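You operate a simulated robot arm through the tools that you are given. There is no shell and no other tool. Be economical: measure what you need, move in short steps, check, and stop when the job is done.

Carry out the task below with a simulated robot arm. There is one attempt and no reset: what you move stays moved.

TASK
Put one of the white boxes from the top of the blue bench on top of the black pulley hub there.

It is judged by the outcome, as a careful person would: the job done as asked, and still so three seconds after it is handed in. It fails if anything else is knocked over, pushed out of place, dropped, spilled or broken.

THE ROBOT
A 7-joint arm with a two-finger parallel gripper, fixed in place. Base frame: the origin is at the foot of the arm, x ahead of it, y to its left, z up. Lengths are in cm, angles in degrees, forces in N, time in s.
With the tool pointing down near the work surface it reaches from about 30 to 70 cm from the base axis. Its first joint turns from -66.0 to 66.0 degrees. Payload 1.57 kg.
Tool frame: the origin (TCP) lies between the finger pads and is the grasp point; the fingertips stand 3 cm ahead of it; z points along the fingers, y is the line along which they close. The gripper opens to 11 cm. The fingers are 2.4 cm wide and 1.2 cm thick; the gripper's body (4.8 by 11.2 cm) begins 7.8 cm behind the TCP.
Orientation is that of the tool frame in the base frame, as a unit quaternion [w, x, y, z]. With the fingers straight down and closing along the base's y, the tool's x points along the base's -x, its y along +y and its z along -z.

THE INTERFACE
- The arm moves only by the tool arm_command. Its argument "moves" is a list that holds one entry, the list of rows, each a list of 5 numbers: the shift along the base's x, y, z in mm, then the turn about the base's z in degrees, then the opening, from 0 (shut) to 1 (fully open). In form: [[[x, y, z, twist, jaw], ...]]. A call has 1 to 8 rows; each row shifts and turns the commanded pose from where the row before left it. A row lasts 0.2 s, in which the tool goes at most 5 cm and 8.6 degrees; a call with a longer step from one row to the next is refused whole, and so is a gripper value outside its range. A pose out of reach is approached as far as the arm can. The call stops where the force on the tool passes 40 N (or 10 N more than at its start, if that is more) or the arm is blocked; 0.2 s more then pass. The fingers move at their own pace (about 10.8 cm/s each) and stop on an object; they squeeze with about 24 N. The grip force told is the motor's: it shows also when the fingers shut on nothing. Time passes only in rows, and 0.2 s behind the last, so rows that do not move let the fingers close. It gives the time, the measured TCP pose, the force on the tool (base axes), the opening and the grip force at its end, in the units of the frame above (readings bear some noise), and new pictures: "show" is both (left out), scene, wrist or none.
- Cameras (640 x 400 px; columns grow to the right, rows downward): "scene" is fixed at [17.07, -39.89, 140.18]; the picture's right is [0.73, -0.69, 0.00], its down [-0.41, -0.44, -0.80] and it looks along [0.55, 0.58, -0.60] (base axes); focal length 342 px, centre (320, 200). "wrist" rides on the gripper at [-3.6, 0, -8] in the tool frame; the picture's right is [0.00, -1.00, 0.00], its down [0.97, 0.00, -0.24] and it looks along [0.24, 0.00, 0.97] (tool axes); focal length 218 px, centre (320, 200).
- locate(camera, pixels): there is no depth. For up to 12 entries [column, row, z] of the newest picture of that camera ("zoom" is the newest enlarged one), the place [x, y] in the base frame at which the ray of that pixel passes the height z, good to about 0.3 cm. No time passes.
- enlarge(camera, box): a new picture of the part [left, top, right, bottom] of that camera's present view, enlarged. No time passes.
- sign_off(): hands the job in; it is judged then, once.

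Work in short steps. Measure before you move; look again where a grasp or a placing could have gone wrong, and mend it. You have 60 turns and 120 pictures in all, the two below and enlarged ones among them. Open the gripper and draw the arm clear of the work before you hand the job in, unless the task says otherwise; then end with one line.

The tools are called as name(argument=value, ...) on one line, values as JSON. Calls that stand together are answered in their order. arm_command: Moves the arm, as the interface text tells. Its arguments: {"type":"object","properties":{"moves":{"type":"array","items":{"type":"array","items":{"type":"array","items":{"type":"number"}}}},"show":{"type":"string","enum":["both","scene","wrist","none"]}},"required":["moves"]} The other tools are called the same way: locate (camera, pixels) gives the place at which the rays of pixels pass given heights; enlarge (camera, box) takes an enlarged picture of a part of a camera's view; sign_off () hands the job in.

At the start:

```text
clock: 0.0
ee_pos: [47.05, -13.24, 117.75]
tcp_rot: [0.001, 0.001, 1.0, 0.0]
contact_force: [0.6, -0.5, 0.3]
opening: 11.02
grip_force: 0.0
```

scene: 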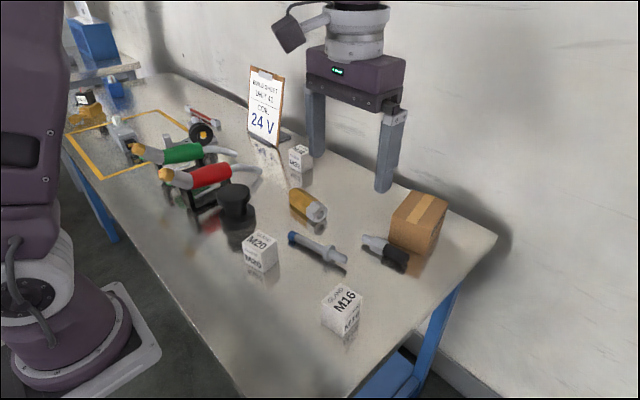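
wrist: 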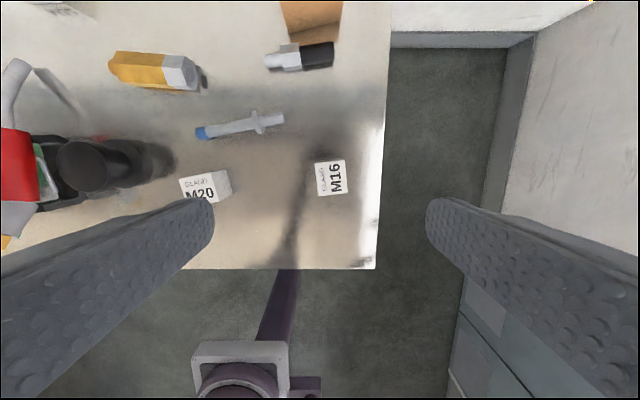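

The white boxes are at about (260,250), (343,310) and (300,162), and the black hub is at (235,208). I'll enlarge the views to measure them.

enlarge(camera="scene", box=[180, 160, 380, 345])

enlarge(camera="wrist", box=[20, 100, 380, 300])

locate(camera="wrist", pixels=[[318, 162, 89], [345, 160, 89], [319, 195, 89], [348, 193, 89], [180, 179, 89], [214, 172, 89], [85, 166, 92], [85, 166, 96]])

locate(camera="scene", pixels=[[235, 190, 92], [235, 190, 96], [240, 235, 84], [322, 322, 84], [345, 338, 84], [358, 322, 84], [323, 304, 89], [242, 262, 84]])

```text
2.16 times, centred on (280, 252) of scene
```

zoom: 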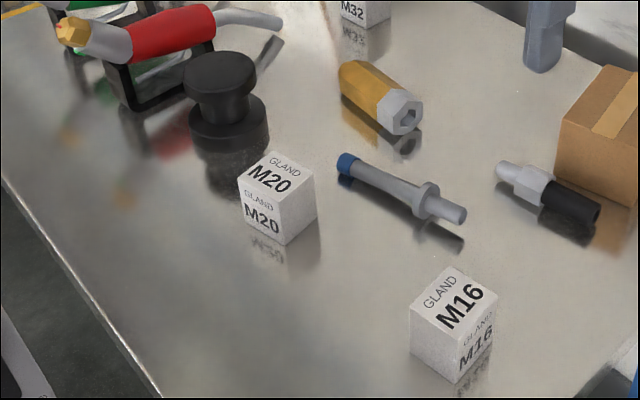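

```text
1.78 times, centred on (200, 200) of wrist
```

zoom: 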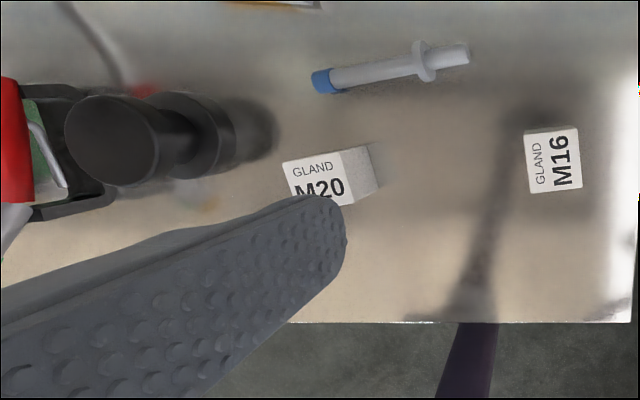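

```text
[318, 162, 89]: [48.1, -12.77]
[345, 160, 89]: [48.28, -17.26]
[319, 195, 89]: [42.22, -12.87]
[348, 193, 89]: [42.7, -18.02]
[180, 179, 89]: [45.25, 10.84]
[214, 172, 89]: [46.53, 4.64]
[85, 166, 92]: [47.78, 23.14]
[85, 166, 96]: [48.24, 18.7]
```

```text
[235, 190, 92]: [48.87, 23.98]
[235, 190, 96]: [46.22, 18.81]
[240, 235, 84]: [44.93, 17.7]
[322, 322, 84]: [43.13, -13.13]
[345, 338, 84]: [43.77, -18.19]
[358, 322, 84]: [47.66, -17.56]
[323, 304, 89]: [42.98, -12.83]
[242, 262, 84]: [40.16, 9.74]
```

M16 is the most isolated, so I'll use it. I'll move over it and lower to look closer.

arm_command(moves=[[[-9, -10, -40, 0, 1], [-8, -10, -40, 0, 1], [0, 0, -30, 0, 1], [0, 0, 0, 0, 1]]], show="both")

```text
clock: 1.0
ee_pos: [45.27, -15.32, 106.72]
tcp_rot: [0.001, 0.001, 1.0, 0.0]
contact_force: [-0.1, 0.1, -0.2]
opening: 10.99
grip_force: 0.1
```

scene: 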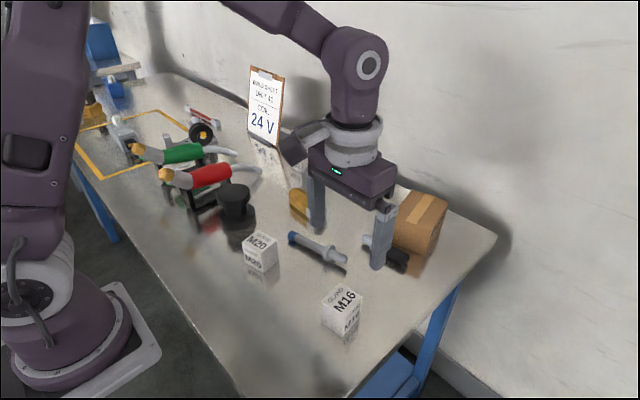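
wrist: 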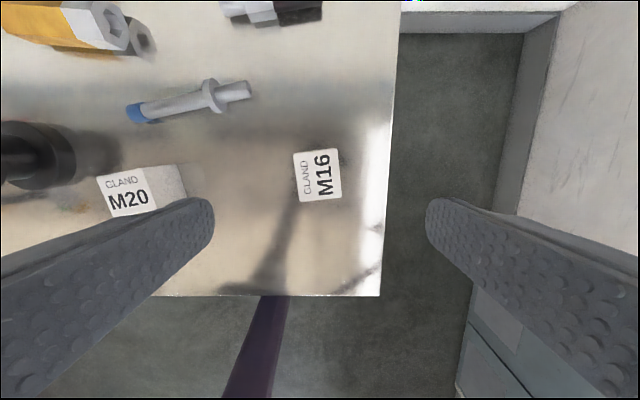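

enlarge(camera="wrist", box=[270, 130, 370, 220])

locate(camera="wrist", pixels=[[292, 153, 88.5], [336, 148, 88.5], [298, 203, 88.5], [341, 199, 88.5], [317, 176, 88.5]])

enlarge(camera="scene", box=[300, 270, 380, 350])

```text
4.44 times, centred on (320, 175) of wrist
```

zoom: 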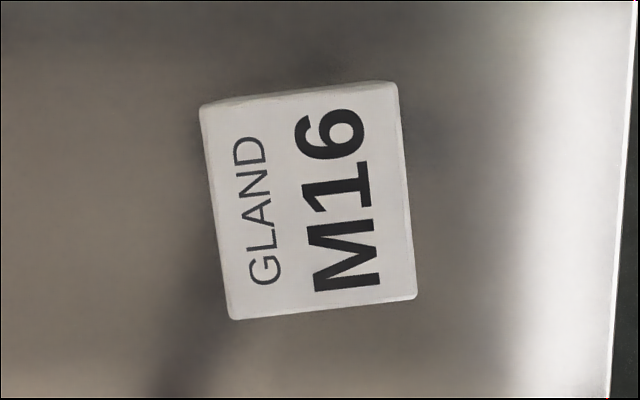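

```text
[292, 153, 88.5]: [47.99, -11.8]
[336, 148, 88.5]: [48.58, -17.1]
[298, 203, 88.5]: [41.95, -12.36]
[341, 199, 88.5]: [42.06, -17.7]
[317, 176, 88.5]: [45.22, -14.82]
```

```text
5.00 times, centred on (340, 310) of scene
```

zoom: 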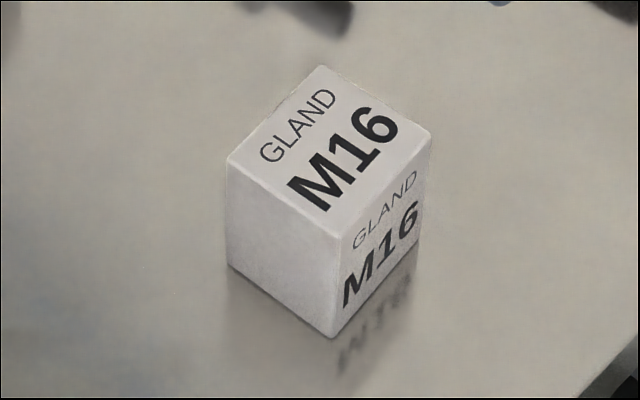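

locate(camera="zoom", pixels=[[228, 265, 84], [332, 338, 84], [418, 245, 84], [228, 160, 89], [340, 237, 89], [432, 133, 89], [320, 67, 89], [228, 160, 90], [340, 237, 90], [432, 133, 90], [320, 67, 90]])

```text
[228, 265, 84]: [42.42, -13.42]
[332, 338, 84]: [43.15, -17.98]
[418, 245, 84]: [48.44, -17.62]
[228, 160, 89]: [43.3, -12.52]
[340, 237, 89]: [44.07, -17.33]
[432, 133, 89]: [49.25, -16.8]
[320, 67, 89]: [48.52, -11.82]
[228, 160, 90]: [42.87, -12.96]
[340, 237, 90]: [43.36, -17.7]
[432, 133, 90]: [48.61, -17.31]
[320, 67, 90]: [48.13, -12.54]
```

M16's top is at about z=90, centred near (45.7,-15.0), with a yaw of about +5°. I'll align to it and descend.

arm_command(moves=[[[4, 3, -40, 5, 1], [0, 0, -40, 0, 1], [0, 0, -40, 0, 1], [0, 0, -30, 0, 1], [0, 0, -27, 0, 1], [0, 0, 0, 0, 1]]], show="both")

```text
clock: 2.4
ee_pos: [45.54, -14.94, 89.15]
tcp_rot: [0.001, -0.042, 0.999, 0.0]
contact_force: [-0.6, -0.5, 0.1]
opening: 11.01
grip_force: 0.0
```

scene: 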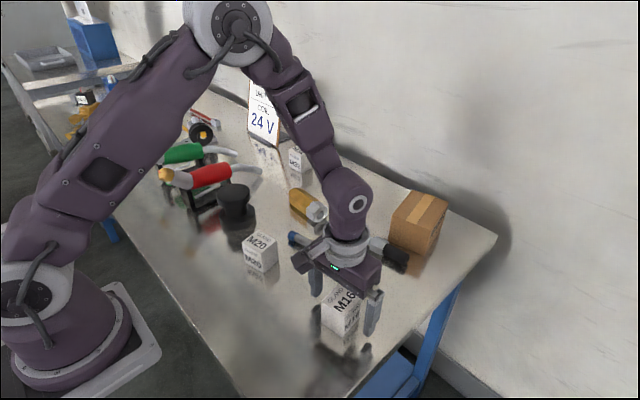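
wrist: 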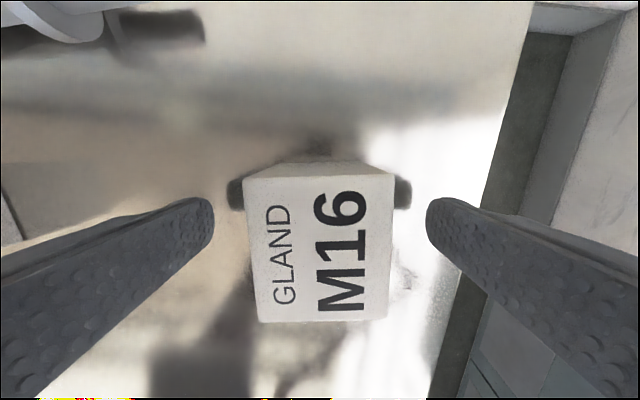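

The box sits centred between the fingers (columns 243–395). I'll close and lift a little.

arm_command(moves=[[[0, 0, 0, 0, 0.3], [0, 0, 0, 0, 0.3], [0, 0, 0, 0, 0.3], [0, 0, 0, 0, 0.3]]], show="none")

```text
clock: 3.4
ee_pos: [45.58, -14.97, 89.05]
tcp_rot: [0.001, -0.042, 0.999, 0.0]
contact_force: [0.9, 0.2, -0.4]
opening: 5.01
grip_force: 23.8
```

It's gripped at 5.0 cm. I'll lift and move partway towards the hub for a closer look, turning the box back to square.

arm_command(moves=[[[0, 0, 20, 0, 0.3], [0, 0, 40, 0, 0.3], [0, 0, 45, 0, 0.3], [0, 0, 45, 0, 0.3], [0, 35, 30, -3, 0.3], [0, 45, 0, -2, 0.3], [0, 45, 0, 0, 0.3], [0, 0, 0, 0, 0.3]]], show="both")

```text
clock: 5.2
ee_pos: [45.99, -2.04, 107.15]
tcp_rot: [0.001, 0.001, 1.0, 0.0]
contact_force: [0.0, -0.5, -1.1]
opening: 4.99
grip_force: 23.9
```

scene: 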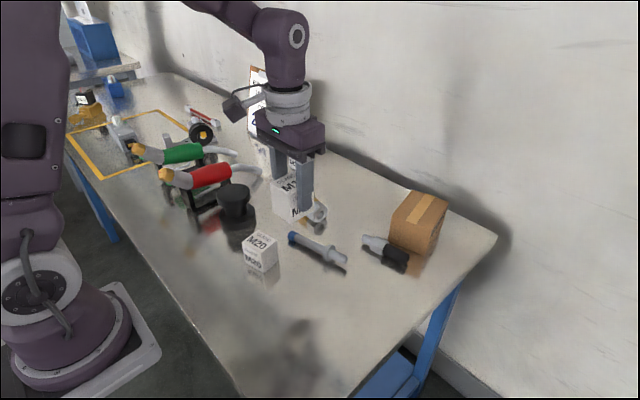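
wrist: 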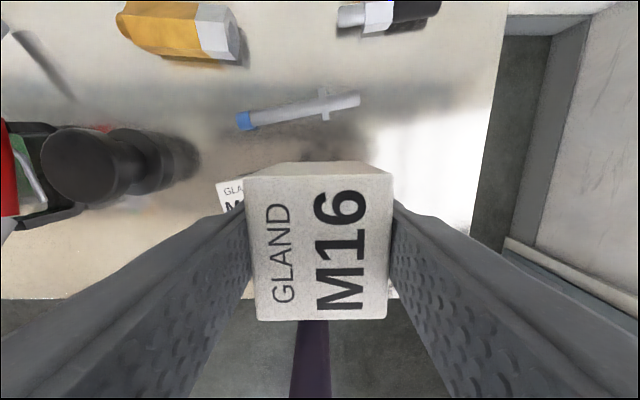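

The box is held firmly. Next I'll measure the hub in close views from both cameras.

enlarge(camera="wrist", box=[0, 100, 220, 240])

enlarge(camera="scene", box=[150, 150, 290, 250])

```text
2.86 times, centred on (110, 170) of wrist
```

zoom: 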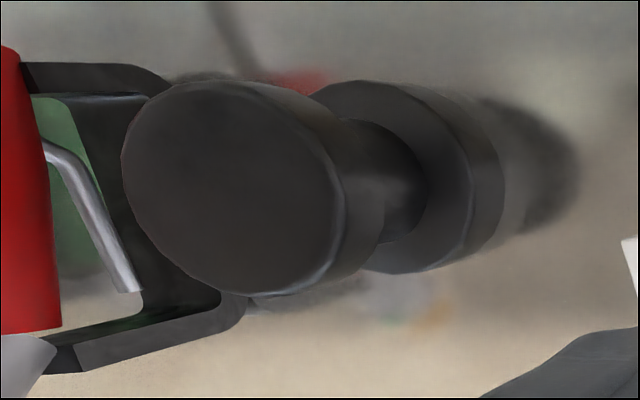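

```text
4.00 times, centred on (220, 200) of scene
```

zoom: 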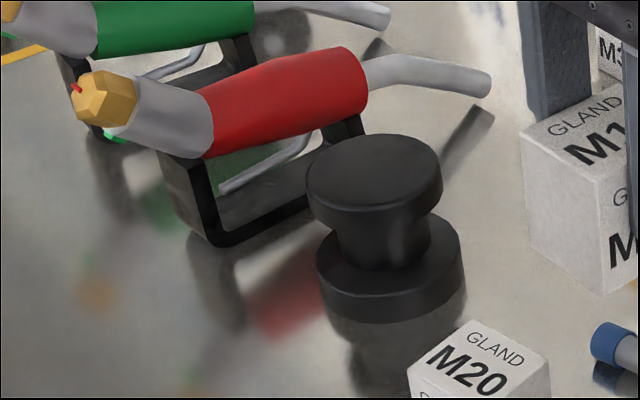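

locate(camera="wrist", pixels=[[79.6, 165.8, 92], [79.6, 165.8, 93], [79.6, 165.8, 94], [79.6, 165.8, 95], [41, 167, 94], [119, 166, 94], [13, 165, 97], [18, 165, 94]])

locate(camera="zoom", pixels=[[374, 170, 92], [374, 170, 93], [374, 170, 94], [374, 170, 95], [306, 172, 94], [441, 170, 94], [392, 275, 87], [350, 48, 95], [368, 90, 95]])

```text
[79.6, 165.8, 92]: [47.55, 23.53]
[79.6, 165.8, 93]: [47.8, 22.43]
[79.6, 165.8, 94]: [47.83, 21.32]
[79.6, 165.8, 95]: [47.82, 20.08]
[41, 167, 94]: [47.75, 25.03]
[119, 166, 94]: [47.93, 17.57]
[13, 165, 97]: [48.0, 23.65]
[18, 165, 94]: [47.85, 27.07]
```

```text
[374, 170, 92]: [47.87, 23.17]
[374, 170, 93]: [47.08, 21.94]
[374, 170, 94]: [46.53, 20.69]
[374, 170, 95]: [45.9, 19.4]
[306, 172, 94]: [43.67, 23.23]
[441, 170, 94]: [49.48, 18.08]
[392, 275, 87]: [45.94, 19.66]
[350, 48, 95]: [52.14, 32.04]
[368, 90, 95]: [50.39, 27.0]
```

Both views agree on a hub top at z≈92.5, centred near (47.6,22.8), radius about 3.8. The red handle lies just beyond it in +y, so I'll turn the gripper 90° to open along x, clear of the handle.

arm_command(moves=[[[0, 0, 0, -8, 0.3], [0, 0, 0, -8, 0.3], [0, 0, 0, -8, 0.3], [0, 0, 0, -8, 0.3], [0, 0, 0, -8, 0.3], [0, 0, 0, -8, 0.3], [0, 0, 0, -8, 0.3], [0, 0, 0, -8, 0.3]]], show="none")

arm_command(moves=[[[0, 0, 0, -8, 0.3], [0, 0, 0, -8, 0.3], [0, 0, 0, -8, 0.3], [0, 30, 0, -2, 0.3], [0, 40, 0, 0, 0.3], [0, 40, 0, 0, 0.3], [0, 30, 0, 0, 0.3], [0, 0, 0, 0, 0.3]]], show="both")

```text
clock: 7.0
ee_pos: [45.89, -2.28, 107.06]
tcp_rot: [0.001, 0.531, 0.847, -0.001]
contact_force: [1.0, 0.7, -1.1]
opening: 4.98
grip_force: 23.9
```

```text
clock: 8.8
ee_pos: [45.63, 11.81, 107.06]
tcp_rot: [0.0, 0.708, 0.706, -0.001]
contact_force: [-1.0, -0.6, -1.3]
opening: 4.97
grip_force: 23.8
```

scene: 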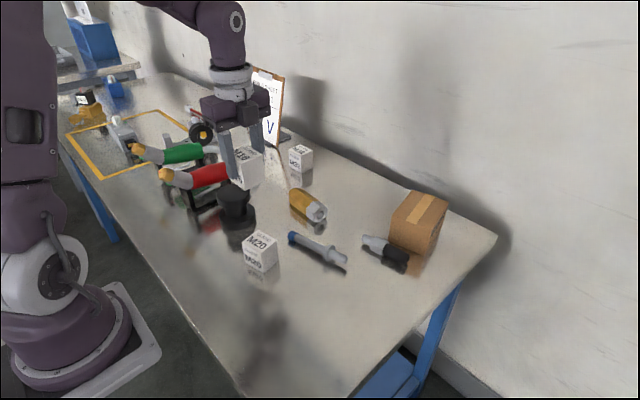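
wrist: 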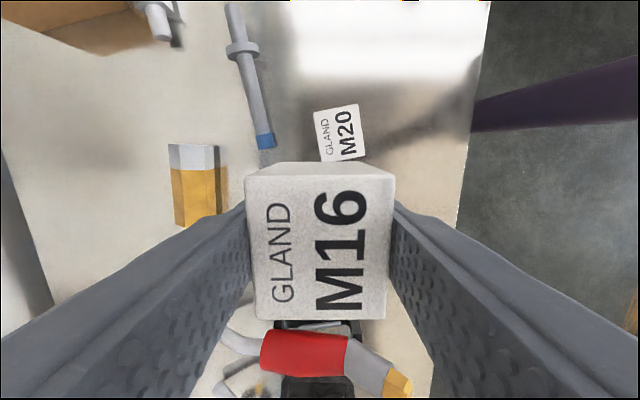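

The hub is now hidden behind the box. I'll measure the handle's near edge (row 332) and the scene view of the hub.

locate(camera="wrist", pixels=[[300, 332, 92], [300, 332, 96], [300, 332, 98], [300, 375, 96]])

enlarge(camera="scene", box=[150, 110, 310, 250])

```text
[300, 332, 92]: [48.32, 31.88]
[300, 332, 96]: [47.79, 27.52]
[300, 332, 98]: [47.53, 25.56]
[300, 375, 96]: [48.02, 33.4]
```

```text
2.86 times, centred on (230, 180) of scene
```

zoom: 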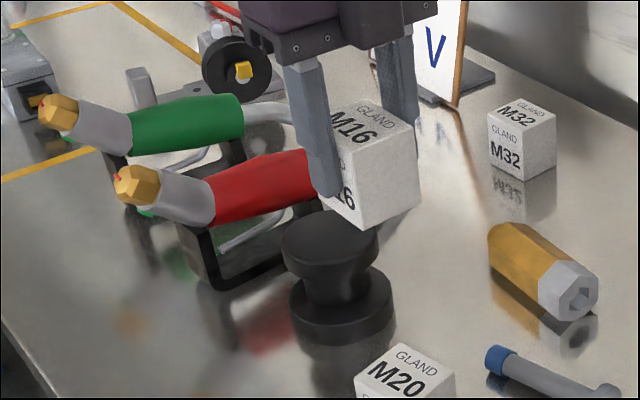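

The handle's near edge is at y≥27 and the box will reach about y=25.5, so there's clearance. I'll move above the hub and lower partway.

arm_command(moves=[[[9, 35, 0, 0, 0.3], [9, 40, 0, 0, 0.3], [0, 34, 0, 0, 0.3], [0, 0, -30, 0, 0.3], [0, 0, -30, 0, 0.3], [0, 0, 0, 0, 0.3], [0, 0, 0, 0, 0.3]]], show="both")

enlarge(camera="scene", box=[160, 130, 300, 250])

```text
clock: 10.4
ee_pos: [47.66, 22.61, 100.98]
tcp_rot: [0.001, 0.708, 0.706, -0.001]
contact_force: [-0.6, -0.1, -0.8]
opening: 4.97
grip_force: 24.9
```

scene: 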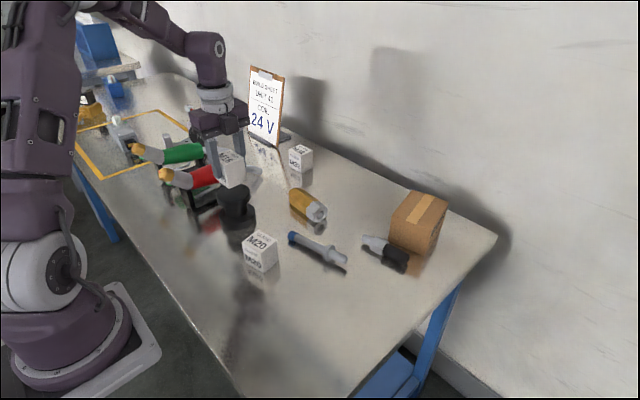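
wrist: 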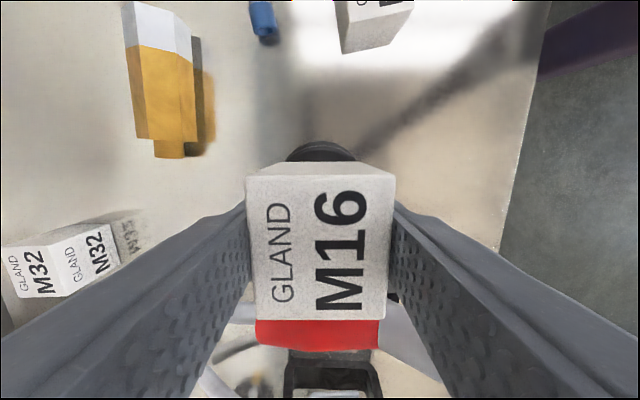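

```text
3.33 times, centred on (230, 190) of scene
```

zoom: 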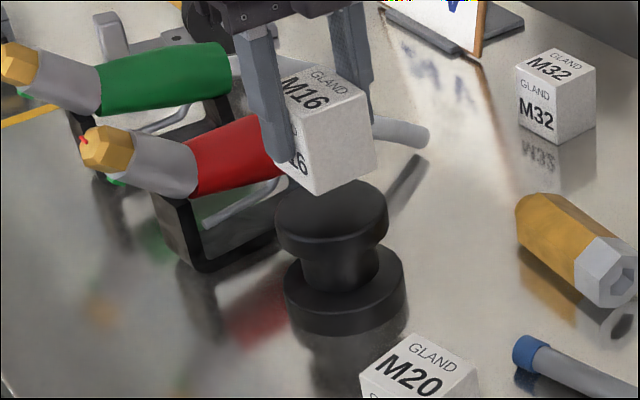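

locate(camera="wrist", pixels=[[320, 142, 92.5], [320, 142, 88], [286, 160, 92.5], [357, 160, 92.5], [320, 350, 92], [320, 350, 95], [320, 322, 95], [320, 322, 97]])

locate(camera="zoom", pixels=[[332, 211, 92], [332, 211, 92.5], [332, 211, 93], [320, 193, 95.9]])

enlarge(camera="wrist", box=[260, 120, 380, 200])

```text
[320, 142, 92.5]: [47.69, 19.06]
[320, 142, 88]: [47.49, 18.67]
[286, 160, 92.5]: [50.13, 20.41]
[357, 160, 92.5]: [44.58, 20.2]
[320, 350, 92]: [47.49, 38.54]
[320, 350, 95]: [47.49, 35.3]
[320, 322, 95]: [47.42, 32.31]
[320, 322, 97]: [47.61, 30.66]
```

```text
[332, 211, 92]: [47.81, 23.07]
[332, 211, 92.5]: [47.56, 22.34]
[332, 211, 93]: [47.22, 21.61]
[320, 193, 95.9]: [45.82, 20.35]
```

```text
5.00 times, centred on (320, 160) of wrist
```

zoom: 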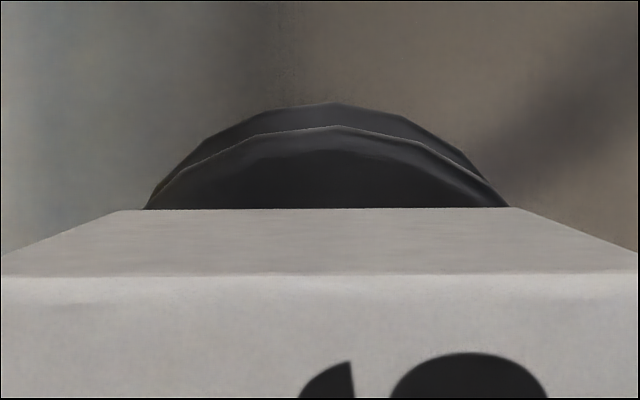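

The box is centred over the hub to within about 2 mm. I'll lower slowly in small steps and watch the force.

arm_command(moves=[[[0, 2, -15, 0, 0.3], [0, 0, -9, 0, 0.3], [0, 0, -3, 0, 0.3], [0, 0, 0, 0, 0.3], [0, 0, 0, 0, 0.3]]], show="scene")

enlarge(camera="scene", box=[180, 140, 290, 240])

```text
clock: 11.6
ee_pos: [47.55, 22.79, 98.56]
tcp_rot: [0.001, 0.707, 0.707, -0.001]
contact_force: [0.0, -0.3, -0.4]
opening: 4.97
grip_force: 24.2
```

scene: 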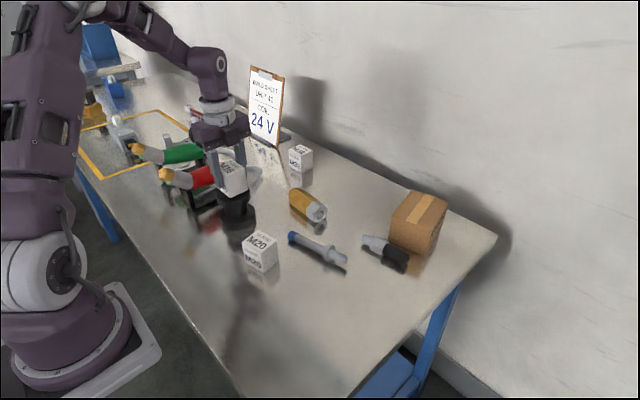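

```text
4.00 times, centred on (235, 190) of scene
```

zoom: 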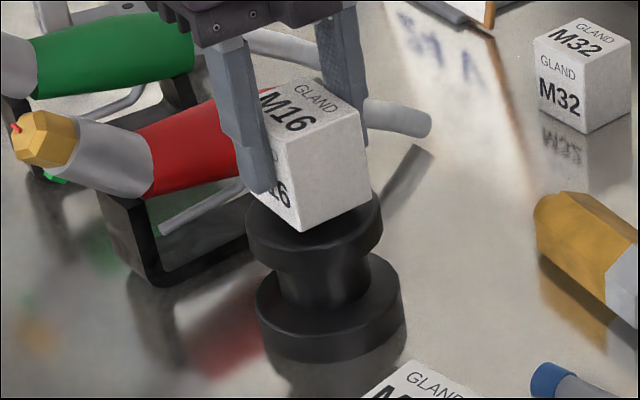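

Still no contact at TCP z=98.56, and the position looks good. I'll continue in 2–3 mm steps.

arm_command(moves=[[[0, 0, -3, 0, 0.3], [0, 0, -2, 0, 0.3], [0, 0, -2, 0, 0.3], [0, 0, 0, 0, 0.3]]], show="none")

```text
clock: 12.6
ee_pos: [47.7, 22.75, 97.77]
tcp_rot: [0.0, 0.708, 0.706, -0.001]
contact_force: [-0.6, 0.0, -1.7]
opening: 4.98
grip_force: 23.6
```

arm_command(moves=[[[0, 0, -1, 0, 0.3], [0, 0, -1, 0, 0.3], [0, 0, 0, 0, 0.3]]], show="none")

enlarge(camera="scene", box=[180, 140, 290, 240])

```text
clock: 13.4
ee_pos: [47.54, 22.73, 97.61]
tcp_rot: [0.001, 0.707, 0.707, 0.0]
contact_force: [-2.5, 0.7, 18.4]
opening: 4.96
grip_force: 24.2
```

```text
4.00 times, centred on (235, 190) of scene
```

zoom: 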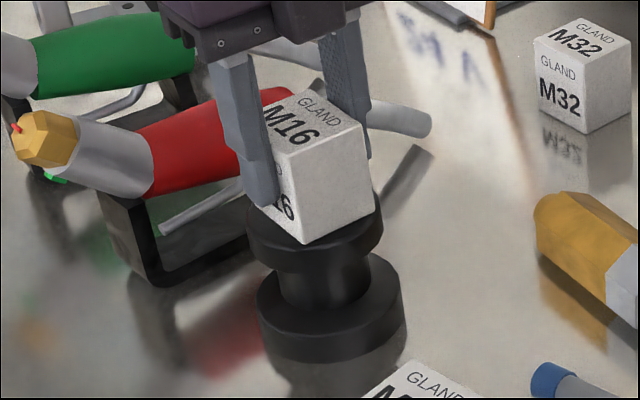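

There is firm contact (18 N) and the box is seated flat. I'll ease off 1 mm and open modestly, then check before retreating.

arm_command(moves=[[[0, 0, 1, 0, 0.3], [0, 0, 0, 0, 0.5], [0, 0, 0, 0, 0.65], [0, 0, 0, 0, 0.65]]], show="wrist")

enlarge(camera="scene", box=[180, 140, 290, 240])

```text
clock: 14.4
ee_pos: [47.56, 22.72, 97.53]
tcp_rot: [0.001, 0.708, 0.706, 0.0]
contact_force: [1.3, 0.3, -0.8]
opening: 7.13
grip_force: 0.1
```

wrist: 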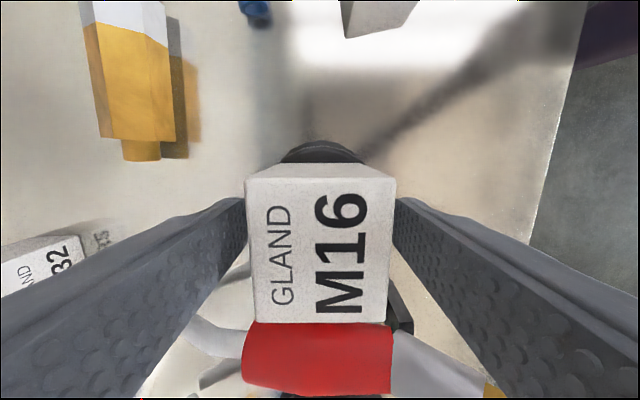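

```text
4.00 times, centred on (235, 190) of scene
```

zoom: 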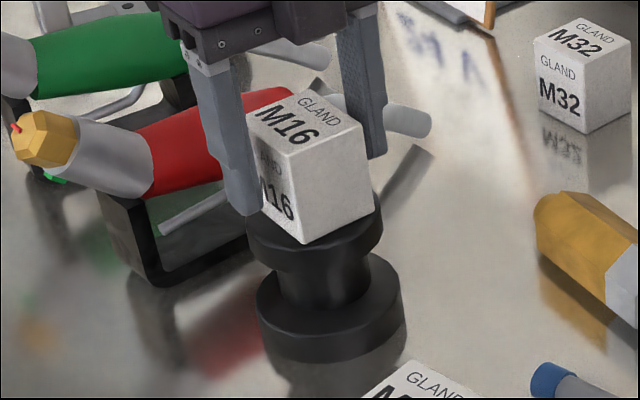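

The box stands free and flat on the hub. I'll raise straight up and then draw away.

arm_command(moves=[[[0, 0, 15, 0, 0.65], [0, 0, 30, 0, 0.65], [0, 0, 40, 0, 0.65], [0, 0, 45, 0, 0.65], [0, -45, 20, 0, 0.65], [0, -45, 0, 0, 0.65], [0, -45, 0, 0, 0.65], [0, 0, 0, 0, 0.65]]], show="scene")

enlarge(camera="scene", box=[140, 120, 320, 280])

```text
clock: 16.2
ee_pos: [47.55, 9.44, 112.44]
tcp_rot: [0.0, 0.708, 0.707, -0.001]
contact_force: [0.7, 0.1, -0.5]
opening: 7.17
grip_force: 0.0
```

scene: 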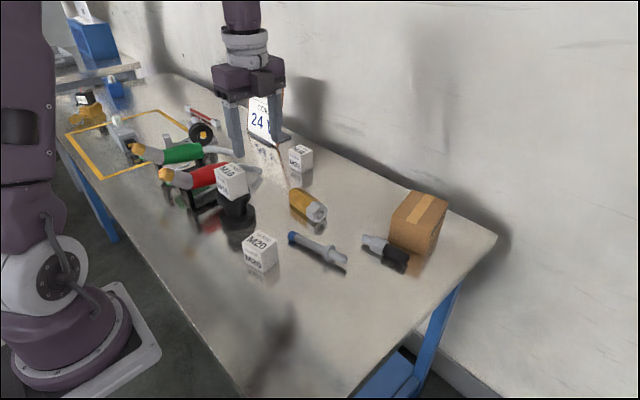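

```text
2.50 times, centred on (230, 200) of scene
```

zoom: 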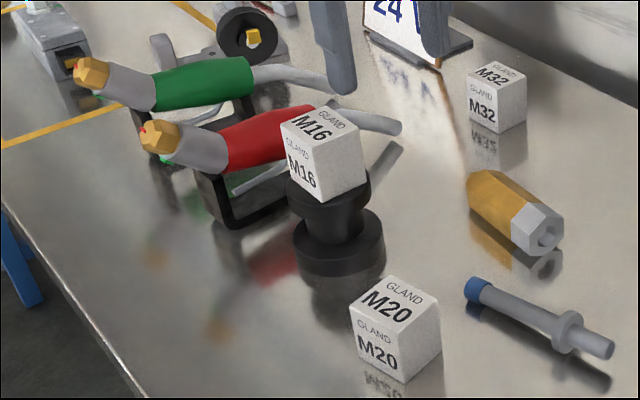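

The M16 box stands on the hub, everything else is where it was, and the arm is clear. I'll hand in.

sign_off()

```text
The job is handed in.
```

The white M16 box is standing on top of the black pulley hub, nothing else was disturbed, and the gripper is open and clear of the work.
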